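You operate a simulated robot arm through the tools that you are given. There is no shell and no other tool. Be economical: measure what you need, move in short steps, check, and stop when the job is done.

You run a simulated robot arm. Do the job below in one go: nothing can be reset, and whatever is moved stays where it is left.

## Task
Turn the wide die down, crimp the purple cable end and load it in the pull tester.
Fine: one stroke of the press; the end is clamped in the tester and holds 500 N; both levers end back.

It is judged by the outcome, as a careful person would: the job done as asked, and still so three seconds after it is handed in. It fails if anything else is knocked over, pushed out of place, dropped, spilled or broken.

## Robot
A 7-joint arm with a two-finger parallel gripper, fixed in place. Base frame: the origin is at the foot of the arm, x ahead of it, y to its left, z up. Units: m, rad, N and s.
With the tool pointing down near the work surface it reaches from about 0.3 to 0.7 m from the base axis. Its first joint turns from -1.152 to 1.152 rad. Payload 1.57 kg.
The TCP is the grasp point between the finger pads, 0.03 m short of the fingertips. In the tool frame z runs along the fingers and y along their closing line. Largest opening 0.11 m; finger width 0.024, thickness 0.012; the body of the gripper, 0.048 by 0.112 m, starts 0.078 m behind the TCP.
Orientation is that of the tool frame in the base frame, as a unit quaternion [x, y, z, w]. With the fingers straight down and closing along the base's y, the tool's x points along the base's -x, its y along +y and its z along -z.

## Interface
- The arm moves only by the tool nudge_tool. Its argument "moves" is text: rows parted by semicolons, each of 7 numbers parted by spaces: the turn, a rotation vector about the tool's x, y, z in degrees, then the shift along the tool's x, y, z in m, then the gripper command, from -1 (fully open) to 1 (shut), values between in proportion. In form: rx ry rz x y z hand; .... A call has 1 to 12 rows; each row is the pose to reach, as a shift and turn from the pose commanded when the call began, along the tool's axes at that moment. Each row takes 0.2 s and may step no farther than 0.05 m and 0.15 rad from the row before; otherwise, or with a gripper value out of range, the whole call is refused. A pose out of reach is approached as far as the arm can. The call stops where the force on the tool passes 90 N (or 10 N more than at its start, if that is more) or the arm is blocked; 0.2 s more then pass. Each finger travels about 0.108 m/s and halts on what it meets, pressing with about 22 N; the grip force reading is that of the motor and also rises with nothing between the fingers. The clock runs only during rows and for 0.2 s after the last one: add rows that repeat a pose to give the fingers time. It gives the time, the measured TCP pose, the force on the tool (base axes), the opening and the grip force at its end, in the units of the frame above (readings bear some noise).
- Cameras (640 x 400 px; columns grow to the right, rows downward): "scene" is fixed at [0.1683, -0.3991, 1.4151]; the picture's right is [0.77, -0.63, 0.00], its down [-0.32, -0.39, -0.86] and it looks along [0.55, 0.67, -0.51] (base axes); focal length 255 px, centre (320, 200). "wrist" rides on the gripper at [-0.036, 0, -0.08] in the tool frame; the picture's right is [0.00, -1.00, 0.00], its down [0.97, 0.00, -0.24] and it looks along [0.24, 0.00, 0.97] (tool axes); focal length 218 px, centre (320, 200). There is no depth. A picture from a camera that has moved, and an enlarged one, comes with that camera's place and axes in the base frame and with its lens. The place of the scene camera against the robot may be out by one fixed shift of up to 0.012 m in any direction.
- snapshot(camera): a new picture of that camera. No time passes.
- inspect(camera, box): a new picture of the part [left, top, right, bottom] of that camera's present view, enlarged. No time passes.
- hand_in(): hands the job in; it is judged then, once.

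Work in short steps. Places have to be worked out from the pictures, the camera data and where the tool is seen: move nearer, look again, correct. Check each grasp and each placing, and mend what went wrong. You have 120 turns and 68 pictures in all, those below and enlarged ones among them. Open the gripper and draw the arm clear of the work before you hand the job in, unless the task says otherwise; then end with one line.

The tools are called after "Request:" as a command line: name --argument value ..., lists and objects as JSON in quotes. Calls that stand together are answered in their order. nudge_tool: Moves the arm, as the interface text tells. Its arguments: {"type":"object","properties":{"moves":{"type":"string"}},"required":["moves"]} The other tools are called the same way: snapshot (camera) takes a picture; inspect (camera, box) takes an enlarged picture of a part of a camera's view; hand_in () hands the job in.

At the start:

```text
t: 0.0
eef_pos: [0.2993, 0.2004, 1.3028]
orientation: [0.0, 1.0, 0.0, 0.0]
ft_force: [0.7, 0.1, 0.2]
opening: 0.1099
finger_force: 0.0
```

scene: 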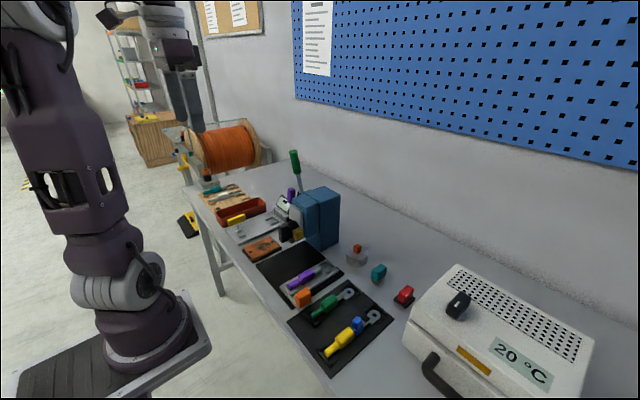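
wrist: 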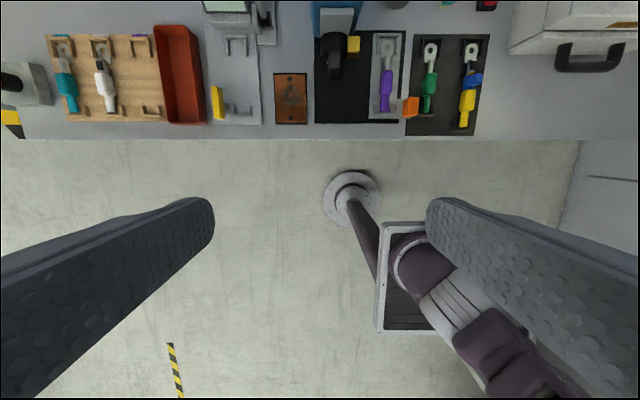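

I start by enlarging the work area in both views to identify the press, die, cable and tester.

Request:
inspect --camera "scene" --box '[180, 140, 340, 240]'

Request:
inspect --camera "scene" --box '[240, 220, 420, 360]'

Request:
inspect --camera "wrist" --box '[180, 0, 500, 140]'

```text
4.00 times, centred on (260, 190) of scene
camera zoom: at [0.1683, -0.3991, 1.4151], right [0.77, -0.63, 0.0], down [-0.32, -0.39, -0.86], along [0.55, 0.67, -0.51], focal length 1020 px, centre (560, 240)
```

zoom: 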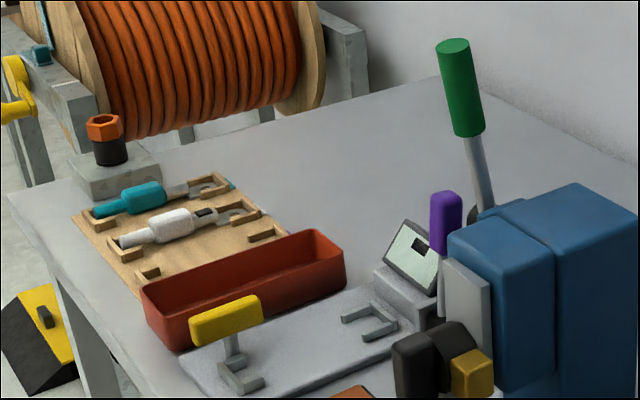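

```text
2.86 times, centred on (330, 290) of scene
camera zoom: at [0.1683, -0.3991, 1.4151], right [0.77, -0.63, 0.0], down [-0.32, -0.39, -0.86], along [0.55, 0.67, -0.51], focal length 729 px, centre (291, -57)
```

zoom: 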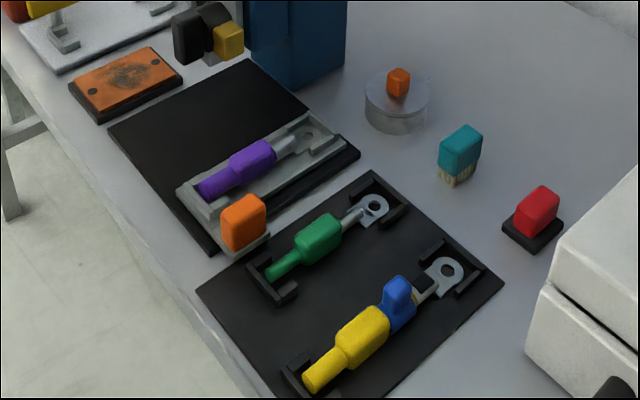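

```text
2.00 times, centred on (340, 70) of wrist
camera zoom: at [0.3357, 0.2009, 1.3831], right [0.0, -1.0, 0.0], down [-0.97, 0.0, 0.24], along [-0.24, 0.0, -0.97], focal length 436 px, centre (280, 460)
```

zoom: 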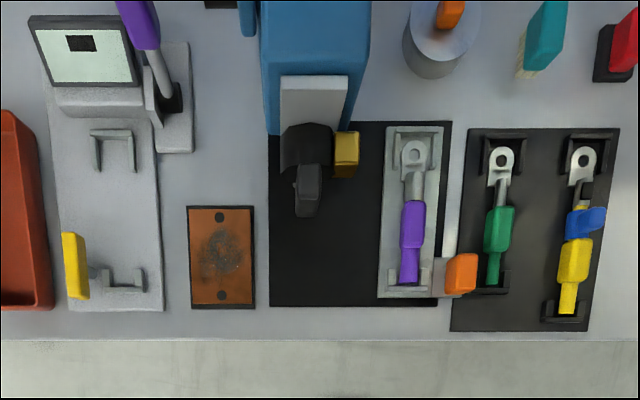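

Carriage with the purple cable, press with turret, and tester are visible. I move over the press at about 1.15 m height for a closer view.

Request:
nudge_tool --moves "0 0 0 -0.035 -0.01 0.025 -1; 0 0 0 -0.07 -0.02 0.05 -1; 0 0 0 -0.105 -0.03 0.075 -1; 0 0 0 -0.14 -0.04 0.1 -1; 0 0 0 -0.17 -0.045 0.125 -1; 0 0 0 -0.2 -0.05 0.15 -1"

Request:
snapshot --camera "wrist"

Request:
inspect --camera "scene" --box '[260, 180, 360, 250]'

```text
t: 1.4
eef_pos: [0.4979, 0.1514, 1.1503]
orientation: [-0.001, 1.0, 0.0, 0.0]
ft_force: [-1.1, 0.9, 0.1]
opening: 0.1099
finger_force: 0.0
```

```text
62 pictures are left
camera wrist: at [0.5346, 0.1509, 1.2303], right [0.0, -1.0, 0.0], down [-0.97, 0.0, 0.24], along [-0.24, 0.0, -0.97], focal length 218 px, centre (320, 200)
```

wrist: 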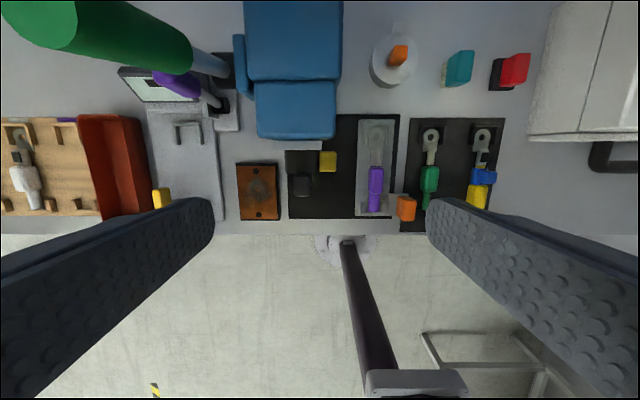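

```text
5.71 times, centred on (310, 215) of scene
camera zoom: at [0.1683, -0.3991, 1.4151], right [0.77, -0.63, 0.0], down [-0.32, -0.39, -0.86], along [0.55, 0.67, -0.51], focal length 1458 px, centre (377, 114)
```

zoom: 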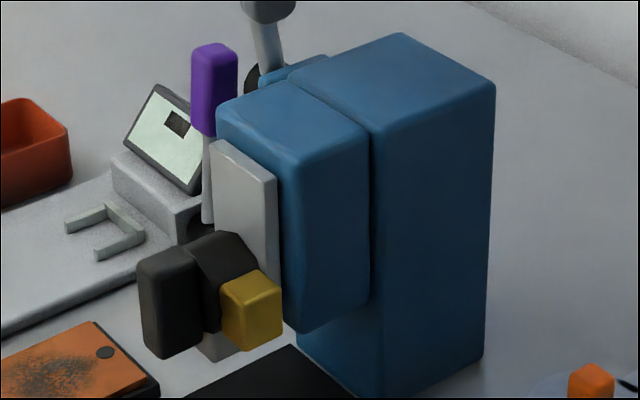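

I need a frontal view of the turret and tester. I back away toward the base and tilt the tool 60° forward, keeping well clear.

Request:
nudge_tool --moves "0 -7.5 0 0.02 0.004 0.015 -1; 0 -15 0 0.04 0.008 0.03 -1; 0 -22.5 0 0.06 0.012 0.045 -1; 0 -30 0 0.08 0.016 0.06 -1; 0 -37.5 0 0.1 0.02 0.075 -1; 0 -45 0 0.12 0.024 0.09 -1; 0 -52.5 0 0.13 0.028 0.11 -1; 0 -60 0 0.138 0.03 0.13 -1; 0 -60 0 0.138 0.03 0.13 -1"

Request:
snapshot --camera "wrist"

```text
t: 3.4
eef_pos: [0.3939, 0.2668, 1.0349]
orientation: [0.001, 0.866, -0.001, 0.5]
ft_force: [0.0, 0.5, -0.3]
opening: 0.11
finger_force: 0.1
out of reach, approached as far as the arm can: row 5, 6, 7, 8, 9
```

```text
60 pictures are left
camera wrist: at [0.3423, 0.2664, 1.1066], right [0.0, -1.0, 0.0], down [-0.69, 0.0, -0.72], along [0.72, 0.0, -0.69], focal length 218 px, centre (320, 200)
```

wrist: 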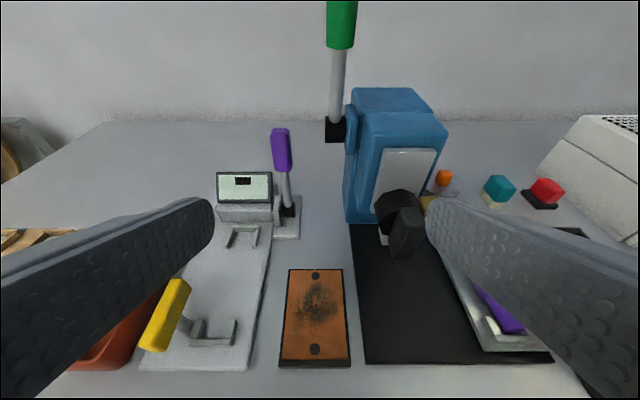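

The arm got near enough. I enlarge the press and the tester.

Request:
inspect --camera "wrist" --box '[330, 130, 460, 280]'

Request:
inspect --camera "wrist" --box '[130, 110, 330, 380]'

```text
2.67 times, centred on (395, 205) of wrist
camera zoom: at [0.3423, 0.2664, 1.1066], right [0.0, -1.0, 0.0], down [-0.69, 0.0, -0.72], along [0.72, 0.0, -0.69], focal length 582 px, centre (120, 187)
```

zoom: 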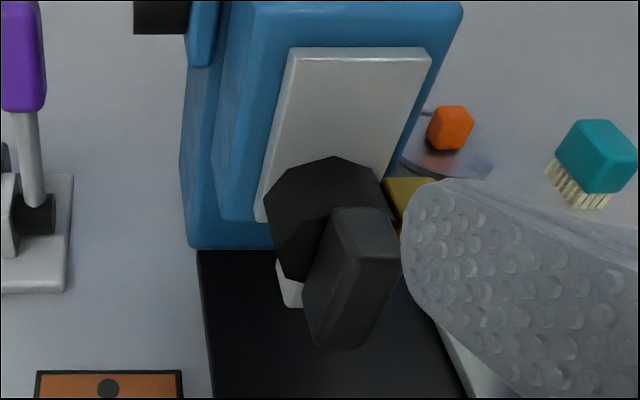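

```text
1.48 times, centred on (230, 245) of wrist
camera zoom: at [0.3423, 0.2664, 1.1066], right [0.0, -1.0, 0.0], down [-0.69, 0.0, -0.72], along [0.72, 0.0, -0.69], focal length 323 px, centre (453, 133)
```

zoom: 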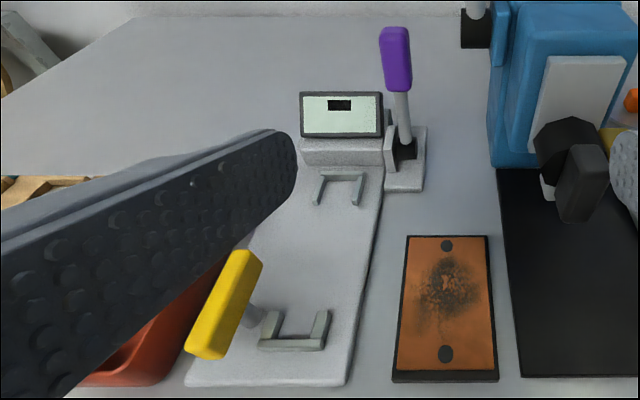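

The turret has a front grip bar; a pale die is down and a yellow one is at the -y side. I move in a little lower to see its parts and learn how the pose is measured after an unreachable command.

Request:
nudge_tool --moves "0 0 0 0.008 -0.007 0.02 -1; 0 0 0 0.016 -0.014 0.04 -1; 0 0 0 0.023 -0.02 0.06 -1; 0 0 0 0.023 -0.02 0.06 -1; 0 0 0 0.023 -0.02 0.06 -1"

Request:
snapshot --camera "wrist"

```text
t: 4.6
eef_pos: [0.436, 0.249, 0.9841]
orientation: [0.0, 0.866, 0.0, 0.5]
ft_force: [-0.7, 0.1, 0.6]
opening: 0.11
finger_force: 0.1
out of reach, approached as far as the arm can: row 2
```

```text
57 pictures are left
camera wrist: at [0.385, 0.2481, 1.0552], right [0.0, -1.0, 0.0], down [-0.69, 0.0, -0.72], along [0.72, 0.0, -0.69], focal length 218 px, centre (320, 200)
```

wrist: 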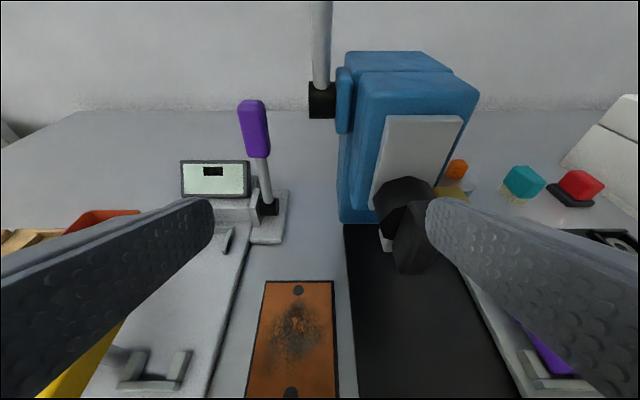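

I sweep over to face the turret: first retreat slightly and slide sideways, then lower for a straighter look.

Request:
nudge_tool --moves "0 0 0 0 0 -0.03 -1; 0 0 0 0 -0.035 -0.03 -1; 0 0 0 0 -0.07 -0.03 -1; 0 0 0 0.025 -0.07 -0.015 -1; 0 0 0 0.05 -0.07 0.0 -1; 0 0 0 0.05 -0.07 0.01 -1; 0 0 0 0.05 -0.07 0.01 -1"

Request:
snapshot --camera "wrist"

```text
t: 5.8
eef_pos: [0.4409, 0.2337, 0.9354]
orientation: [-0.008, 0.86, 0.007, 0.51]
ft_force: [-53.4, 2.0, 39.9]
opening: 0.1069
finger_force: 0.2
out of reach, approached as far as the arm can: row 1, 2, 3, 4, 5, 6
stopped in row 6: the force on the tool passed its limit (the readings are from after the stop); the commanded pose is now the measured one
```

```text
56 pictures are left
camera wrist: at [0.3877, 0.2322, 1.0056], right [0.02, -1.0, -0.01], down [-0.68, -0.01, -0.74], along [0.74, 0.02, -0.68], focal length 218 px, centre (320, 200)
```

wrist: 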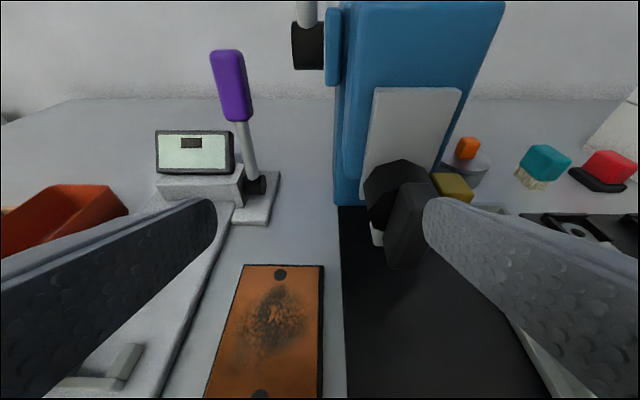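

The right finger touched the grip bar front (−53 N in x). I raise straight up and slightly away to release, and check nothing shifted.

Request:
nudge_tool --moves "0 0 0 -0.005 0.01 -0.01 -1; 0 0 0 -0.03 0.02 -0.02 -1; 0 0 0 -0.06 0.02 -0.03 -1; 0 0 0 -0.1 0.02 -0.04 -1"

Request:
inspect --camera "scene" --box '[260, 160, 360, 250]'

```text
t: 6.8
eef_pos: [0.4567, 0.2526, 1.0397]
orientation: [-0.005, 0.861, 0.005, 0.508]
ft_force: [0.5, -0.1, -0.3]
opening: 0.11
finger_force: 0.0
```

```text
4.44 times, centred on (310, 205) of scene
camera zoom: at [0.1683, -0.3991, 1.4151], right [0.77, -0.63, 0.0], down [-0.32, -0.39, -0.86], along [0.55, 0.67, -0.51], focal length 1134 px, centre (364, 178)
```

zoom: 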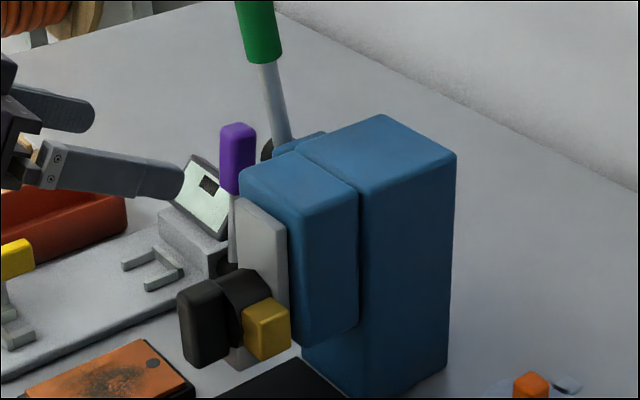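

Nothing is displaced. Now I straighten the tool while rising and moving to the -y side, to look at the turret from the side.

Request:
nudge_tool --moves "0 7.5 0 -0.03 0 -0.02 -1; 0 15 0 -0.06 0 -0.04 -1; 0 22.5 0 -0.095 -0.02 -0.055 -1; 0 30 0 -0.095 -0.06 -0.055 -1; 0 37.5 0 -0.095 -0.1 -0.055 -1; 0 45 0 -0.095 -0.14 -0.055 -1; 0 52.5 0 -0.095 -0.18 -0.055 -1; 0 60 0 -0.095 -0.22 -0.055 -1; 0 60 0 -0.095 -0.26 -0.055 -1; 0 60 0 -0.095 -0.28 -0.055 -1"

```text
t: 9.0
eef_pos: [0.457, -0.0282, 1.1475]
orientation: [-0.006, 1.0, 0.001, 0.01]
ft_force: [0.2, 0.0, -0.1]
opening: 0.1099
finger_force: 0.0
```

I tilt the tool toward +y and lower, to view the turret's side from beyond the carriage.

Request:
nudge_tool --moves "-7.5 0 0 -0.003 0.002 0.022 -1; -15 0 0 -0.005 0.005 0.045 -1; -22.5 0 0 -0.008 0.007 0.068 -1; -30 0 0 -0.01 0.01 0.09 -1; -37.5 0 0 -0.013 0.012 0.112 -1; -45 0 0 -0.015 0.014 0.135 -1; -52.5 0 0 -0.018 0.016 0.158 -1; -60 0 0 -0.02 0.016 0.18 -1; -60 0 0 -0.02 0.016 0.18 -1"

Request:
snapshot --camera "wrist"

```text
t: 11.0
eef_pos: [0.4816, -0.0102, 0.9694]
orientation: [-0.012, 0.864, 0.503, 0.006]
ft_force: [-0.3, -0.5, 0.1]
opening: 0.1098
finger_force: 0.0
```

```text
54 pictures are left
camera wrist: at [0.5179, -0.0792, 1.0104], right [0.02, -0.5, -0.87], down [-0.97, -0.22, 0.1], along [-0.24, 0.84, -0.49], focal length 218 px, centre (320, 200)
```

wrist: 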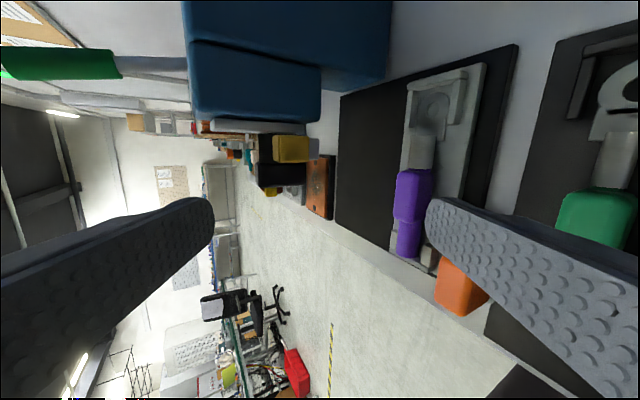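

Request:
inspect --camera "wrist" --box '[220, 100, 350, 220]'

Request:
inspect --camera "wrist" --box '[330, 30, 520, 320]'

```text
3.33 times, centred on (285, 160) of wrist
camera zoom: at [0.5179, -0.0792, 1.0104], right [0.02, -0.5, -0.87], down [-0.97, -0.22, 0.1], along [-0.24, 0.84, -0.49], focal length 728 px, centre (437, 333)
```

zoom: 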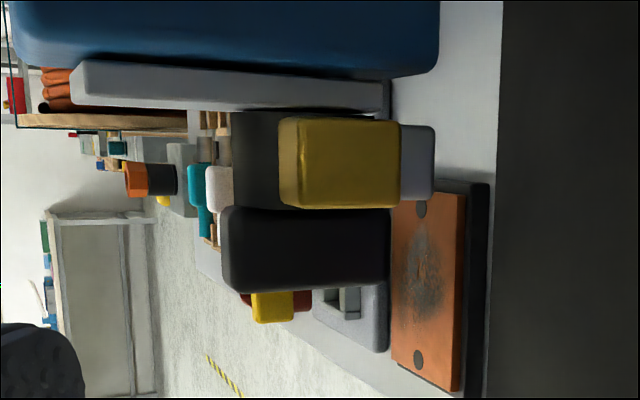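

```text
1.38 times, centred on (425, 175) of wrist
camera zoom: at [0.5179, -0.0792, 1.0104], right [0.02, -0.5, -0.87], down [-0.97, -0.22, 0.1], along [-0.24, 0.84, -0.49], focal length 301 px, centre (175, 234)
```

zoom: 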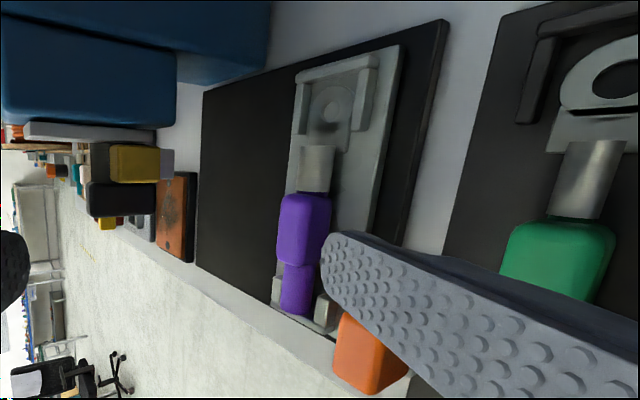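

Rotated 90°, this view shows the turret: grip bar centred at about (.483, .19, .92), yellow (wide, ~40 mm) die on the -y side, the narrow pale one down. I go upright above the bar to grip it from above and will roll +90° about x to bring the yellow die down.

Request:
nudge_tool --moves "7.5 0 0 0.001 0.032 -0.018 -1; 15 0 0 0.002 0.064 -0.036 -1; 22.5 0 0 0.003 0.095 -0.055 -1; 30 0 0 0.004 0.115 -0.02 -1; 37.5 0 0 0.005 0.135 0.015 -1; 45 0 0 0.006 0.155 0.05 -1; 52.5 0 0 0.006 0.175 0.085 -1; 60 0 0 0.006 0.195 0.118 -1; 60 0 0 0.006 0.195 0.118 -1"

Request:
snapshot --camera "wrist"

Request:
inspect --camera "scene" --box '[230, 150, 360, 250]'

```text
t: 13.0
eef_pos: [0.4713, 0.1895, 1.0814]
orientation: [-0.007, 1.0, 0.002, 0.01]
ft_force: [-0.1, 0.5, 0.2]
opening: 0.1103
finger_force: 0.0
```

```text
51 pictures are left
camera wrist: at [0.5051, 0.1902, 1.1625], right [0.01, -1.0, 0.0], down [-0.98, -0.01, 0.22], along [-0.22, 0.0, -0.98], focal length 218 px, centre (320, 200)
```

wrist: 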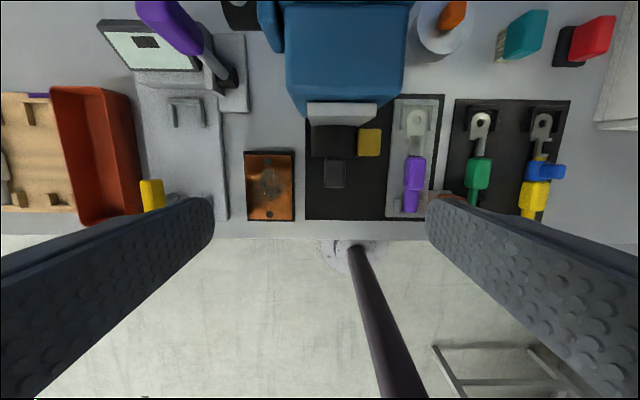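

```text
4.00 times, centred on (295, 200) of scene
camera zoom: at [0.1683, -0.3991, 1.4151], right [0.77, -0.63, 0.0], down [-0.32, -0.39, -0.86], along [0.55, 0.67, -0.51], focal length 1020 px, centre (420, 200)
```

zoom: 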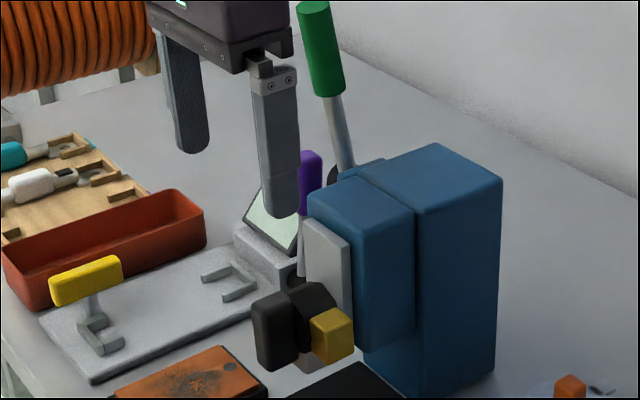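

The bar's centre is at y ≈ .177, x .470–.498, top z ≈ .952. I lower around it with fingers partly open to TCP z ≈ .94.

Request:
nudge_tool --moves "0 0 0 -0.001 -0.012 0.04 -0.3; 0 0 0 -0.002 -0.0125 0.08 -0.3; 0 0 0 -0.002 -0.0125 0.115 -0.3; 0 0 0 -0.002 -0.0125 0.14 -0.3; 0 0 0 -0.002 -0.0125 0.14 -0.3"

Request:
snapshot --camera "wrist"

Request:
inspect --camera "scene" --box '[230, 150, 360, 250]'

```text
t: 14.2
eef_pos: [0.4757, 0.1752, 0.9393]
orientation: [-0.007, 1.0, 0.002, 0.009]
ft_force: [-0.5, -0.2, 0.3]
opening: 0.0714
finger_force: 0.1
```

```text
49 pictures are left
camera wrist: at [0.5108, 0.1749, 1.0207], right [0.01, -1.0, 0.0], down [-0.98, -0.01, 0.22], along [-0.22, 0.0, -0.98], focal length 218 px, centre (320, 200)
```

wrist: 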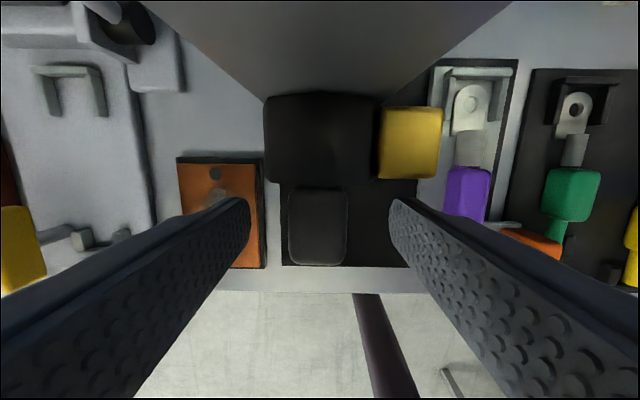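

```text
4.00 times, centred on (295, 200) of scene
camera zoom: at [0.1683, -0.3991, 1.4151], right [0.77, -0.63, 0.0], down [-0.32, -0.39, -0.86], along [0.55, 0.67, -0.51], focal length 1020 px, centre (420, 200)
```

zoom: 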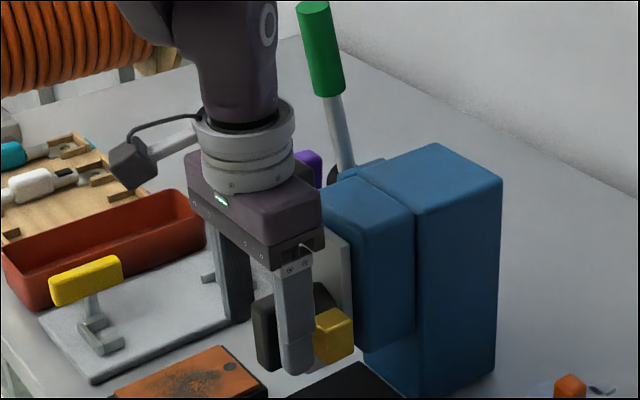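

The fingers straddle the bar, centred. I close them.

Request:
nudge_tool --moves "0 0 0 0 0 0 0; 0 0 0 0 0 0 1; 0 0 0 0 0 0 1; 0 0 0 0 0 0 1"

```text
t: 15.2
eef_pos: [0.476, 0.1746, 0.9387]
orientation: [-0.007, 1.0, 0.001, 0.01]
ft_force: [-0.7, 1.6, 0.1]
opening: 0.0219
finger_force: 34.7
```

Gripped (22 mm bar). I roll the first 45° about the turret axis (z ≈ .92).

Request:
nudge_tool --moves "-7.5 0 0 0 -0.0023 0.0002 1; -15 0 0 0 -0.0047 0.0006 1; -22.5 0 0 0 -0.0069 0.0014 1; -30 0 0 0 -0.009 0.0024 1; -37.5 0 0 0 -0.011 0.0037 1; -45 0 0 0 -0.0127 0.0053 1; -45 0 0 0 -0.0127 0.0053 1"

Request:
inspect --camera "scene" --box '[230, 150, 360, 250]'

Request:
snapshot --camera "wrist"

```text
t: 16.8
eef_pos: [0.4757, 0.1591, 0.9325]
orientation: [-0.009, 0.924, 0.383, 0.007]
ft_force: [1.7, -37.8, 0.2]
opening: 0.0222
finger_force: 34.7
```

```text
4.00 times, centred on (295, 200) of scene
camera zoom: at [0.1683, -0.4002, 1.4148], right [0.77, -0.63, 0.0], down [-0.32, -0.39, -0.86], along [0.55, 0.67, -0.51], focal length 1020 px, centre (420, 200)
```

zoom: 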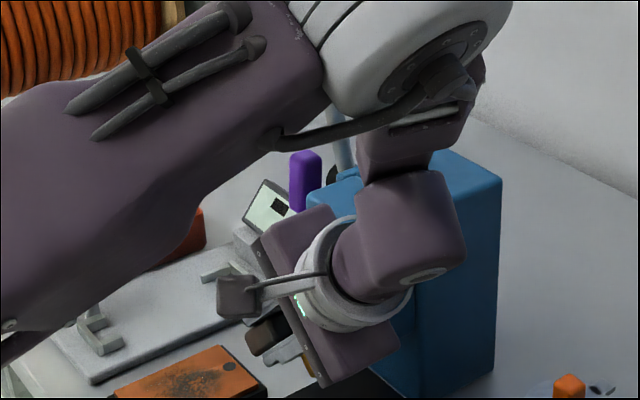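

```text
46 pictures are left
camera wrist: at [0.5118, 0.1034, 0.991], right [0.02, -0.71, -0.71], down [-0.97, -0.18, 0.15], along [-0.23, 0.69, -0.69], focal length 218 px, centre (320, 200)
```

wrist: 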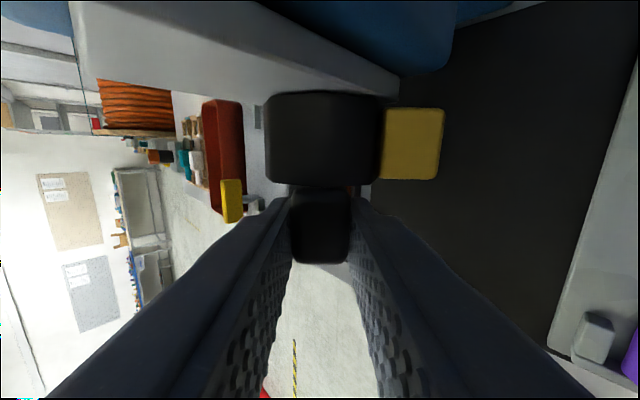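

The turret follows; measured positions fit an axis at (y .1746, z .917) with radius 22 mm. I continue the second 45° on that arc.

Request:
nudge_tool --moves "-7.5 0 0 0 -0.0057 -0.0011 1; -15 0 0 0 -0.0086 -0.0005 1; -22.5 0 0 0 -0.0112 0.0005 1; -30 0 0 0 -0.0139 0.0017 1; -37.5 0 0 0 -0.0162 0.0033 1; -45 0 0 0 -0.0184 0.0052 1; -45 0 0 0 -0.0184 0.0052 1"

Request:
snapshot --camera "wrist"

Request:
snapshot --camera "scene"

```text
t: 18.4
eef_pos: [0.4766, 0.1542, 0.9174]
orientation: [-0.011, 0.705, 0.709, 0.002]
ft_force: [13.8, -1.8, -0.4]
opening: 0.0221
finger_force: 35.5
```

```text
45 pictures are left
camera wrist: at [0.513, 0.0746, 0.919], right [0.02, 0.01, -1.0], down [-0.97, -0.25, -0.02], along [-0.25, 0.97, 0.0], focal length 218 px, centre (320, 200)
```

wrist: 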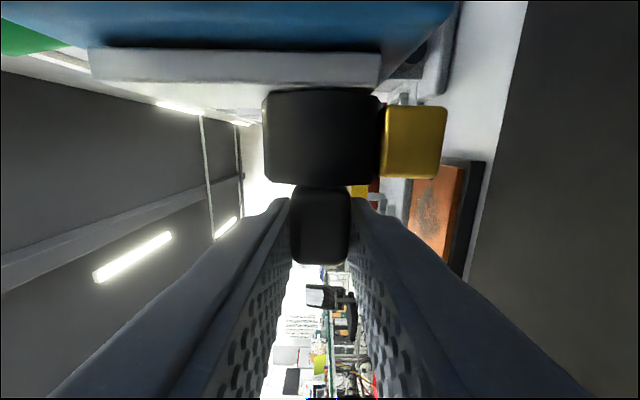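

```text
44 pictures are left
```

scene: 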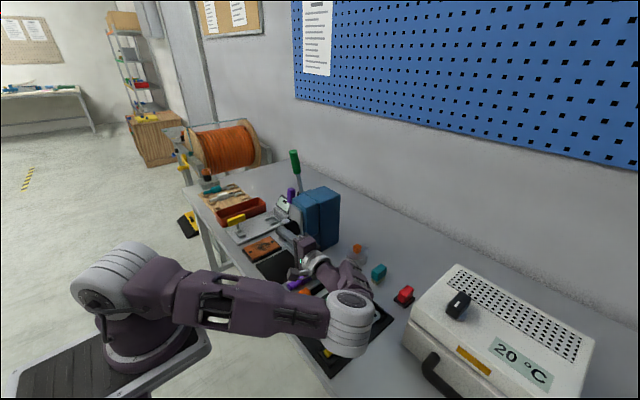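

The yellow die is now down and the turn is complete to 90°. I open the fingers, retreat along -y, and then rise and straighten.

Request:
nudge_tool --moves "0 0 0 0 0 0 -0.2; 0 0 0 0 0 0 -0.2; 0 0 0 0 0.003 -0.025 -0.2; 0 0 0 0 0.006 -0.05 -0.2; 7.5 0 0 0 0.03 -0.07 -0.2; 15 0 0 0 0.055 -0.08 -0.2; 22.5 0 0 0 0.08 -0.09 -0.2; 30 0 0 0 0.105 -0.1 -0.2; 37.5 0 0 0 0.13 -0.11 -0.2; 45 0 0 0 0.155 -0.115 -0.2; 52.5 0 0 0 0.18 -0.12 -0.2; 60 0 0 0 0.2 -0.12 -0.2"

Request:
inspect --camera "scene" --box '[220, 180, 400, 370]'

```text
t: 21.0
eef_pos: [0.4721, 0.0324, 1.1175]
orientation: [-0.009, 0.966, 0.259, 0.007]
ft_force: [-0.3, -1.1, -0.1]
opening: 0.066
finger_force: 0.0
```

```text
2.11 times, centred on (310, 275) of scene
camera zoom: at [0.1682, -0.3991, 1.4151], right [0.77, -0.63, 0.0], down [-0.32, -0.39, -0.86], along [0.55, 0.67, -0.51], focal length 537 px, centre (341, 42)
```

zoom: 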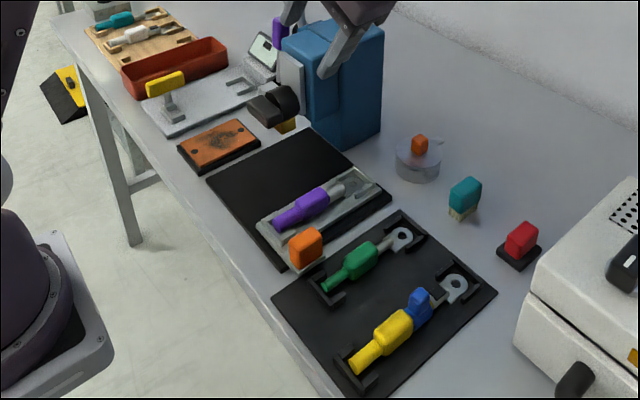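

Turret holds with yellow down. Now I go upright above the orange carriage knob for a close view.

Request:
nudge_tool --moves "7.5 0 0 0.006 -0.02 0.02 -0.2; 15 0 0 0.012 -0.04 0.04 -0.2; 22.5 0 0 0.02 -0.06 0.06 -0.2; 30 0 0 0.03 -0.086 0.089 -0.2; 30 0 0 0.03 -0.086 0.089 -0.2"

Request:
snapshot --camera "wrist"

Request:
inspect --camera "scene" --box '[280, 240, 370, 320]'

```text
t: 22.2
eef_pos: [0.4456, 0.0046, 0.9965]
orientation: [-0.007, 1.0, 0.001, 0.011]
ft_force: [0.3, 0.1, 0.3]
opening: 0.0659
finger_force: 0.0
```

```text
42 pictures are left
camera wrist: at [0.48, 0.0045, 1.0766], right [0.01, -1.0, 0.0], down [-0.98, -0.01, 0.22], along [-0.22, 0.0, -0.98], focal length 218 px, centre (320, 200)
```

wrist: 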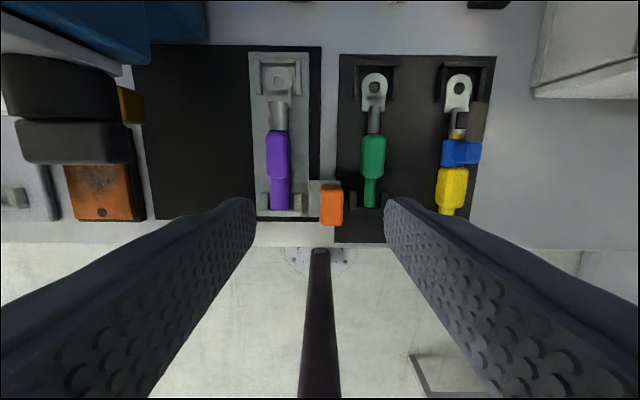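

```text
5.00 times, centred on (325, 280) of scene
camera zoom: at [0.1683, -0.3991, 1.4151], right [0.77, -0.63, 0.0], down [-0.32, -0.39, -0.86], along [0.55, 0.67, -0.51], focal length 1275 px, centre (295, -200)
```

zoom: 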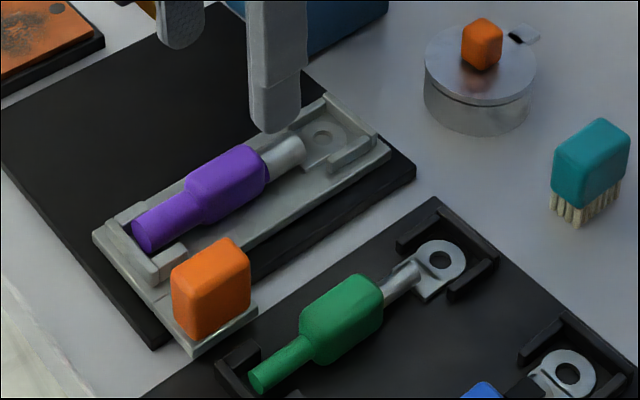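

Knob is at about (.422, −.007), top ≈ .862; gaps on both y sides are about 2–3 cm. I narrow the fingers to 42 mm and descend to just above it, then check.

Request:
nudge_tool --moves "0 0 0 0.012 -0.006 0.02 0.236; 0 0 0 0.024 -0.012 0.05 0.236; 0 0 0 0.024 -0.012 0.085 0.236; 0 0 0 0.024 -0.012 0.095 0.236"

Request:
snapshot --camera "wrist"

Request:
inspect --camera "scene" --box '[270, 230, 370, 330]'

```text
t: 23.2
eef_pos: [0.4247, -0.0084, 0.9011]
orientation: [-0.007, 1.0, 0.001, 0.009]
ft_force: [0.4, 0.7, 0.4]
opening: 0.0422
finger_force: 0.1
```

```text
40 pictures are left
camera wrist: at [0.4578, -0.0084, 0.9823], right [0.01, -1.0, 0.0], down [-0.98, -0.01, 0.22], along [-0.22, 0.0, -0.98], focal length 218 px, centre (320, 200)
```

wrist: 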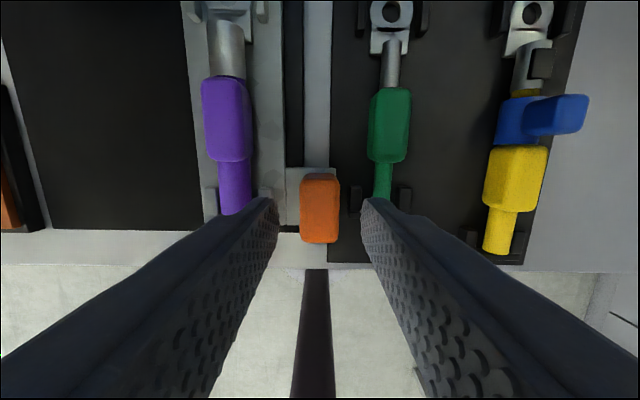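

```text
4.00 times, centred on (320, 280) of scene
camera zoom: at [0.1683, -0.3991, 1.4151], right [0.77, -0.63, 0.0], down [-0.32, -0.39, -0.86], along [0.55, 0.67, -0.51], focal length 1020 px, centre (320, -120)
```

zoom: 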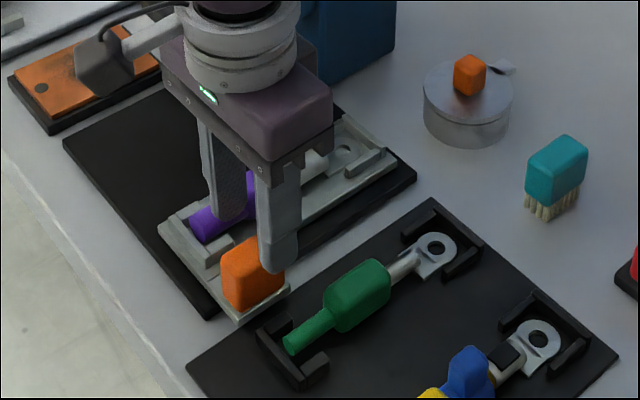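

The knob sits centred between the fingers. I descend 29 mm and close on it.

Request:
nudge_tool --moves "0 0 0 0.004 0 0.015 0.236; 0 0 0 0.004 0 0.029 0.236; 0 0 0 0.004 0 0.029 0.6; 0 0 0 0.004 0 0.029 1; 0 0 0 0.004 0 0.029 1"

```text
t: 24.4
eef_pos: [0.4197, -0.0083, 0.8724]
orientation: [-0.008, 1.0, 0.001, 0.01]
ft_force: [-2.7, 15.8, -5.1]
opening: 0.024
finger_force: 35.5
```

Grip holds the knob (24 mm). I slide the carriage toward the press in +y.

Request:
nudge_tool --moves "0 0 0 0 0.015 0 1; 0 0 0 0 0.035 0 1; 0 0 0 0 0.055 0 1; 0 0 0 0 0.075 0 1; 0 0 0 0 0.095 0 1; 0 0 0 0 0.11 0 1; 0 0 0 0 0.11 0 1"

Request:
snapshot --camera "wrist"

Request:
inspect --camera "scene" --box '[240, 190, 360, 300]'

```text
t: 26.0
eef_pos: [0.4208, 0.1012, 0.8725]
orientation: [-0.007, 1.0, 0.002, 0.01]
ft_force: [20.8, 0.0, -19.8]
opening: 0.0241
finger_force: 35.9
```

```text
38 pictures are left
camera wrist: at [0.454, 0.1015, 0.9538], right [0.01, -1.0, 0.0], down [-0.98, -0.01, 0.22], along [-0.22, 0.0, -0.98], focal length 218 px, centre (320, 200)
```

wrist: 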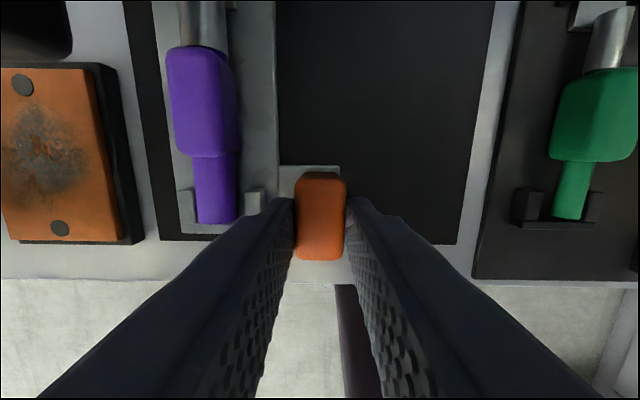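

```text
3.64 times, centred on (300, 245) of scene
camera zoom: at [0.169, -0.399, 1.415], right [0.77, -0.63, 0.0], down [-0.32, -0.39, -0.86], along [0.55, 0.67, -0.51], focal length 928 px, centre (393, 36)
```

zoom: 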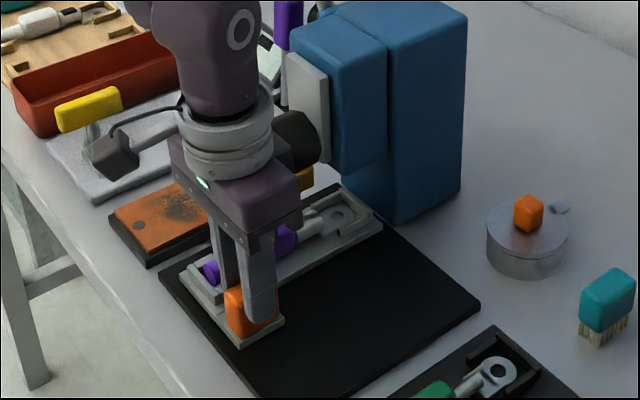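

It slides freely; the cable is at about y .16, the die at .175. I continue slowly until it meets its stop.

Request:
nudge_tool --moves "0 0 0 0 0.005 0 1; 0 0 0 0 0.01 0 1; 0 0 0 0 0.014 0 1; 0 0 0 0 0.018 0 1; 0 0 0 0 0.022 0 1; 0 0 0 0 0.026 0 1"

Request:
snapshot --camera "wrist"

```text
t: 27.4
eef_pos: [0.4192, 0.1184, 0.8722]
orientation: [-0.001, 1.0, -0.004, 0.007]
ft_force: [18.2, -72.1, -2.7]
opening: 0.024
finger_force: 36.0
```

```text
36 pictures are left
camera wrist: at [0.4537, 0.1186, 0.9531], right [0.0, -1.0, 0.01], down [-0.97, 0.0, 0.23], along [-0.23, -0.01, -0.97], focal length 218 px, centre (320, 200)
```

wrist: 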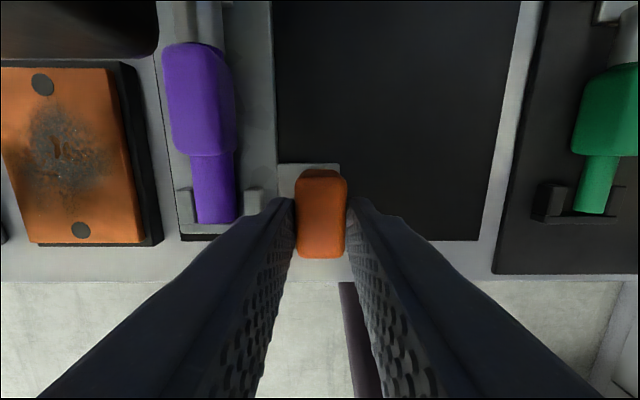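

The carriage met its stop at knob y ≈ .118 (cable at ≈ .176, under the die). I relax, open, and rise clear.

Request:
nudge_tool --moves "0 0 0 0 -0.008 0 1; 0 0 0 0 -0.008 0 0.6; 0 0 0 0 -0.008 0 0.3; 0 0 0 0 -0.008 -0.03 0.236; 0 0 0 0.01 -0.01 -0.07 0.236; 0 0 0 0.01 -0.01 -0.115 0.236; 0 0 0 0.01 -0.01 -0.16 0.0; 0 0 0 0 0 -0.2 -0.2; 0 0 0 0 0.03 -0.235 -0.2; 0 0 0 0 0.06 -0.27 -0.2"

Request:
snapshot --camera "wrist"

Request:
snapshot --camera "scene"

```text
t: 29.6
eef_pos: [0.4126, 0.188, 1.1411]
orientation: [-0.006, 1.0, 0.002, 0.009]
ft_force: [0.5, -0.4, 0.0]
opening: 0.0661
finger_force: 0.2
```

```text
35 pictures are left
camera wrist: at [0.4466, 0.1881, 1.2235], right [0.01, -1.0, 0.0], down [-0.98, -0.01, 0.22], along [-0.22, 0.0, -0.98], focal length 218 px, centre (320, 200)
```

wrist: 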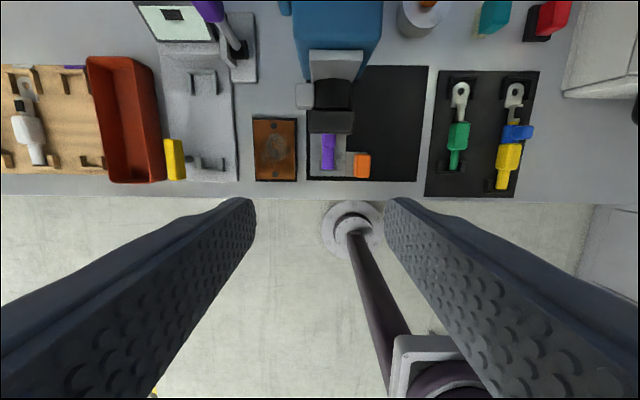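

```text
34 pictures are left
```

scene: 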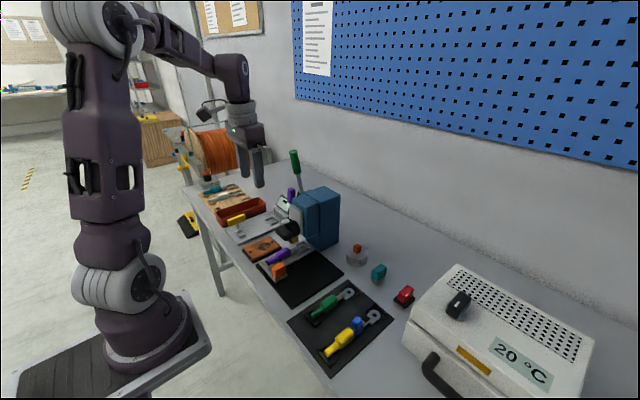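

Carriage is under the die. The press lever (green) stands near (.59, .25, 1.06–1.14) by triangulation. I move above it for a closer look.

Request:
nudge_tool --moves "0 0 0 0 0.02 -0.04 -0.2; 0 0 0 -0.02 0.04 -0.08 -0.2; 0 0 0 -0.06 0.06 -0.1 -0.2; 0 0 0 -0.1 0.06 -0.105 -0.2; 0 0 0 -0.13 0.06 -0.11 -0.2; 0 0 0 -0.13 0.06 -0.11 -0.2"

Request:
snapshot --camera "wrist"

Request:
inspect --camera "scene" --box '[240, 110, 350, 220]'

```text
t: 31.0
eef_pos: [0.5183, 0.236, 1.2344]
orientation: [-0.008, 1.0, 0.002, 0.01]
ft_force: [-0.2, -0.6, -0.7]
opening: 0.0663
finger_force: 0.0
out of reach, approached as far as the arm can: row 4, 5, 6
```

```text
33 pictures are left
camera wrist: at [0.5518, 0.2352, 1.3163], right [0.01, -1.0, 0.0], down [-0.97, -0.01, 0.22], along [-0.22, 0.0, -0.98], focal length 218 px, centre (320, 200)
```

wrist: 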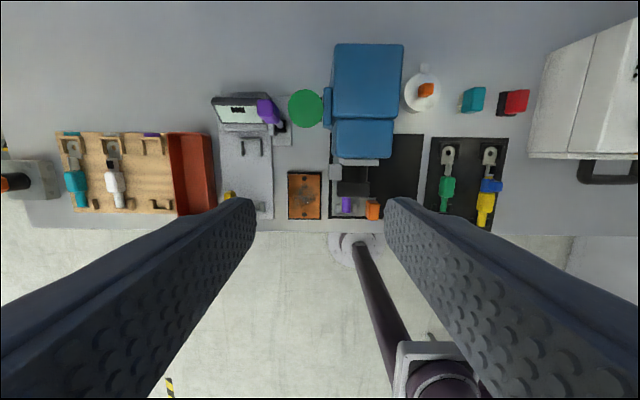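

```text
3.64 times, centred on (295, 165) of scene
camera zoom: at [0.1683, -0.3991, 1.4151], right [0.77, -0.63, 0.0], down [-0.32, -0.39, -0.86], along [0.55, 0.67, -0.51], focal length 928 px, centre (411, 327)
```

zoom: 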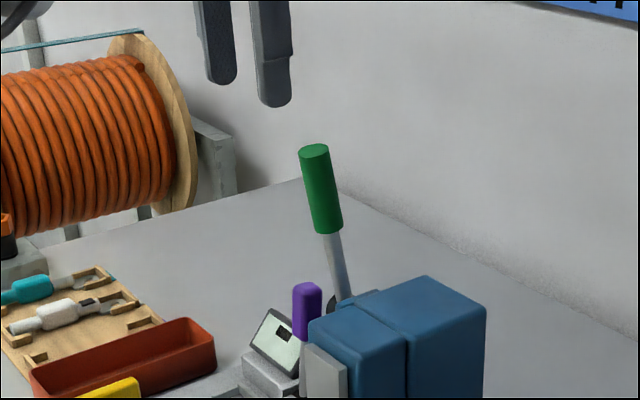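

Handle top is at (.585, .2455, 1.14), Ø27 mm, tilted slightly toward the robot. I tilt the tool 30° forward and take the pre-grasp point on its axis.

Request:
nudge_tool --moves "0 -7.5 0 -0.01 0.003 0.02 -0.2; 0 -15 0 -0.02 0.006 0.04 -0.2; 0 -22.5 0 -0.03 0.0095 0.06 -0.2; 0 -30 0 -0.042 0.0095 0.083 -0.2; 0 -30 0 -0.042 0.0095 0.083 -0.2"

Request:
snapshot --camera "wrist"

```text
t: 32.2
eef_pos: [0.5607, 0.247, 1.1526]
orientation: [-0.007, 0.963, 0.004, 0.269]
ft_force: [0.4, 0.0, 0.0]
opening: 0.0658
finger_force: 0.1
```

```text
31 pictures are left
camera wrist: at [0.55, 0.2468, 1.2404], right [0.01, -1.0, 0.0], down [-0.95, -0.01, -0.3], along [0.3, 0.01, -0.95], focal length 218 px, centre (320, 200)
```

wrist: 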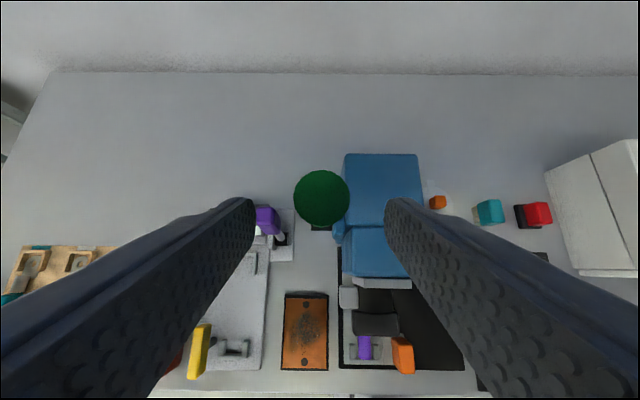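

The handle is centred between the fingers. I advance 65 mm along the tool axis and close.

Request:
nudge_tool --moves "0 0 0 0 0 0.035 -0.2; 0 0 0 0 0 0.066 -0.2; 0 0 0 0 0 0.066 0.3; 0 0 0 0 0 0.066 1; 0 0 0 0 0 0.066 1"

Request:
inspect --camera "scene" --box '[240, 110, 350, 220]'

```text
t: 33.4
eef_pos: [0.5942, 0.2464, 1.096]
orientation: [-0.007, 0.963, 0.002, 0.268]
ft_force: [2.0, -3.1, -1.3]
opening: 0.027
finger_force: 37.7
```

```text
3.64 times, centred on (295, 165) of scene
camera zoom: at [0.1684, -0.3992, 1.4151], right [0.77, -0.63, 0.0], down [-0.32, -0.39, -0.86], along [0.55, 0.67, -0.51], focal length 928 px, centre (411, 327)
```

zoom: 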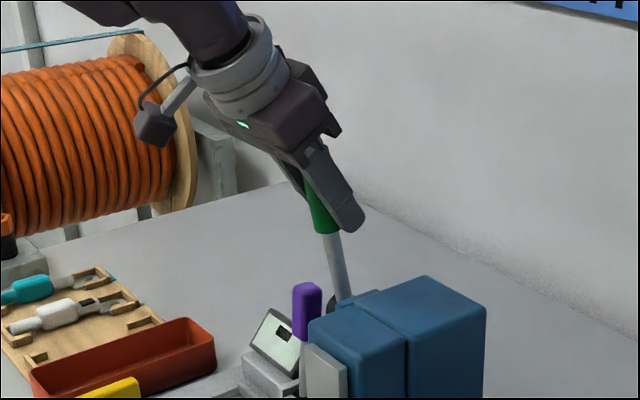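

Gripped (27 mm). I begin pulling toward the robot along the arc, estimated pivot (.62, .965), and read forces to correct it.

Request:
nudge_tool --moves "0 0 0 0.01 0 -0.003 1; 0 0 0 0.02 0 -0.0057 1; 0 0 0 0.032 0 -0.007 1; 0 0 0 0.0431 0 -0.008 1"

```text
t: 34.4
eef_pos: [0.5531, 0.2466, 1.0826]
orientation: [-0.005, 0.963, 0.003, 0.269]
ft_force: [6.0, -15.7, 23.8]
opening: 0.027
finger_force: 37.5
```

Moving cleanly. I continue to 55°.

Request:
nudge_tool --moves "0 0 0 0.0117 0 0.0005 1; 0 0 0 0.0232 0 0.0016 1; 0 0 0 0.0345 0 0.0039 1; 0 0 0 0.046 0 0.0071 1; 0 0 0 0.057 0 0.0115 1"

Request:
inspect --camera "scene" --box '[230, 140, 350, 260]'

```text
t: 35.6
eef_pos: [0.5094, 0.2473, 1.0411]
orientation: [-0.005, 0.964, 0.002, 0.267]
ft_force: [-4.8, -19.2, 20.9]
opening: 0.027
finger_force: 38.3
```

```text
3.33 times, centred on (290, 200) of scene
camera zoom: at [0.1677, -0.3998, 1.4149], right [0.77, -0.63, 0.0], down [-0.32, -0.39, -0.86], along [0.55, 0.67, -0.5], focal length 850 px, centre (420, 200)
```

zoom: 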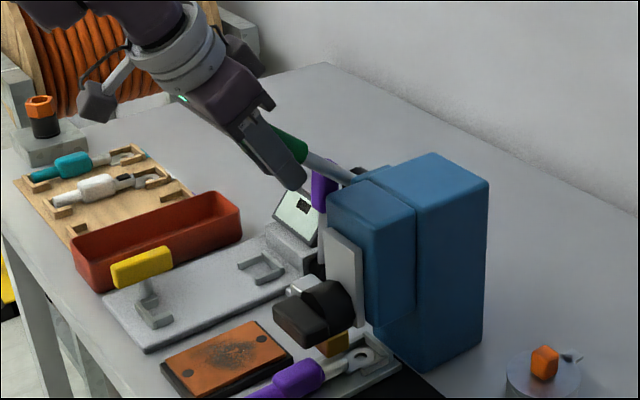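

The ram descends with the lever. I continue slowly until the stroke stops.

Request:
nudge_tool --moves "0 0 0 0.0104 0 0.0053 1; 0 0 0 0.0204 0 0.0114 1; 0 0 0 0.0299 0 0.0183 1; 0 0 0 0.0387 0 0.0259 1; 0 0 0 0.0468 0 0.0343 1"

Request:
inspect --camera "scene" --box '[230, 140, 350, 260]'

```text
t: 36.8
eef_pos: [0.4864, 0.2468, 0.9915]
orientation: [-0.004, 0.963, 0.005, 0.269]
ft_force: [-27.1, -22.0, 48.6]
opening: 0.027
finger_force: 37.7
```

```text
3.33 times, centred on (290, 200) of scene
camera zoom: at [0.1667, -0.4001, 1.415], right [0.77, -0.63, 0.0], down [-0.32, -0.39, -0.86], along [0.55, 0.67, -0.5], focal length 850 px, centre (420, 200)
```

zoom: 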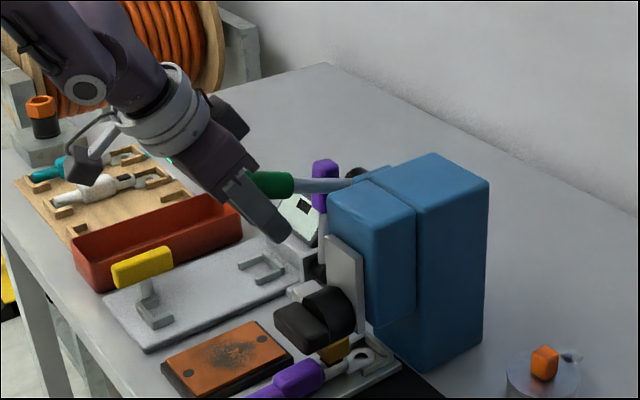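

No hard stop yet. I continue a bit farther down.

Request:
nudge_tool --moves "0 0 0 0.0073 0 0.0091 1; 0 0 0 0.0138 0 0.0189 1; 0 0 0 0.0194 0 0.0291 1; 0 0 0 0.0241 0 0.0398 1"

Request:
inspect --camera "scene" --box '[230, 140, 350, 260]'

```text
t: 37.4
eef_pos: [0.4901, 0.2482, 0.9747]
orientation: [-0.002, 0.961, 0.007, 0.277]
ft_force: [-29.3, -16.7, 46.9]
opening: 0.0269
finger_force: 37.6
stopped in row 3: the force on the tool passed its limit (the readings are from after the stop); the commanded pose is now the measured one
```

```text
3.33 times, centred on (290, 200) of scene
camera zoom: at [0.1667, -0.4, 1.415], right [0.77, -0.63, 0.0], down [-0.32, -0.39, -0.86], along [0.55, 0.67, -0.5], focal length 850 px, centre (420, 200)
```

zoom: 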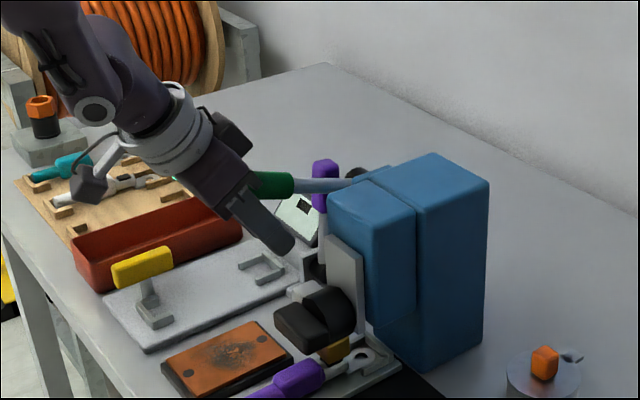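

The lever has stopped against >90 N. I look closely at the die and barrel to judge whether the crimp bottomed.

Request:
inspect --camera "scene" --box '[275, 215, 325, 265]'

Request:
snapshot --camera "wrist"

```text
8.00 times, centred on (300, 240) of scene
camera zoom: at [0.1667, -0.4, 1.415], right [0.77, -0.63, 0.0], down [-0.32, -0.39, -0.86], along [0.55, 0.67, -0.5], focal length 2041 px, centre (480, -120)
```

zoom: 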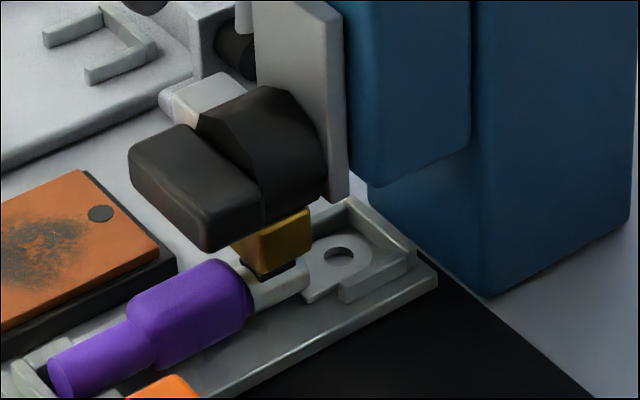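

```text
25 pictures are left
camera wrist: at [0.4777, 0.2465, 1.0625], right [0.01, -1.0, -0.01], down [-0.95, 0.0, -0.31], along [0.31, 0.01, -0.95], focal length 218 px, centre (320, 200)
```

wrist: 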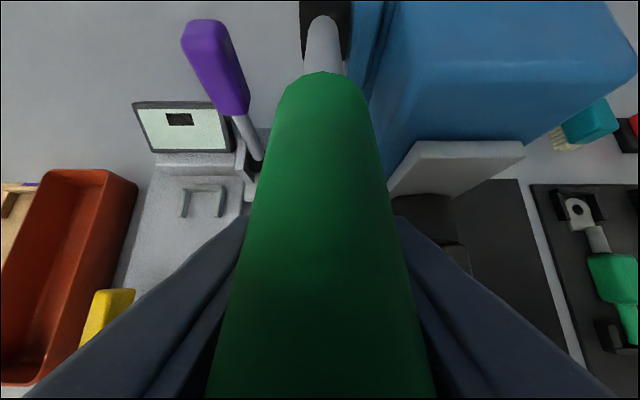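

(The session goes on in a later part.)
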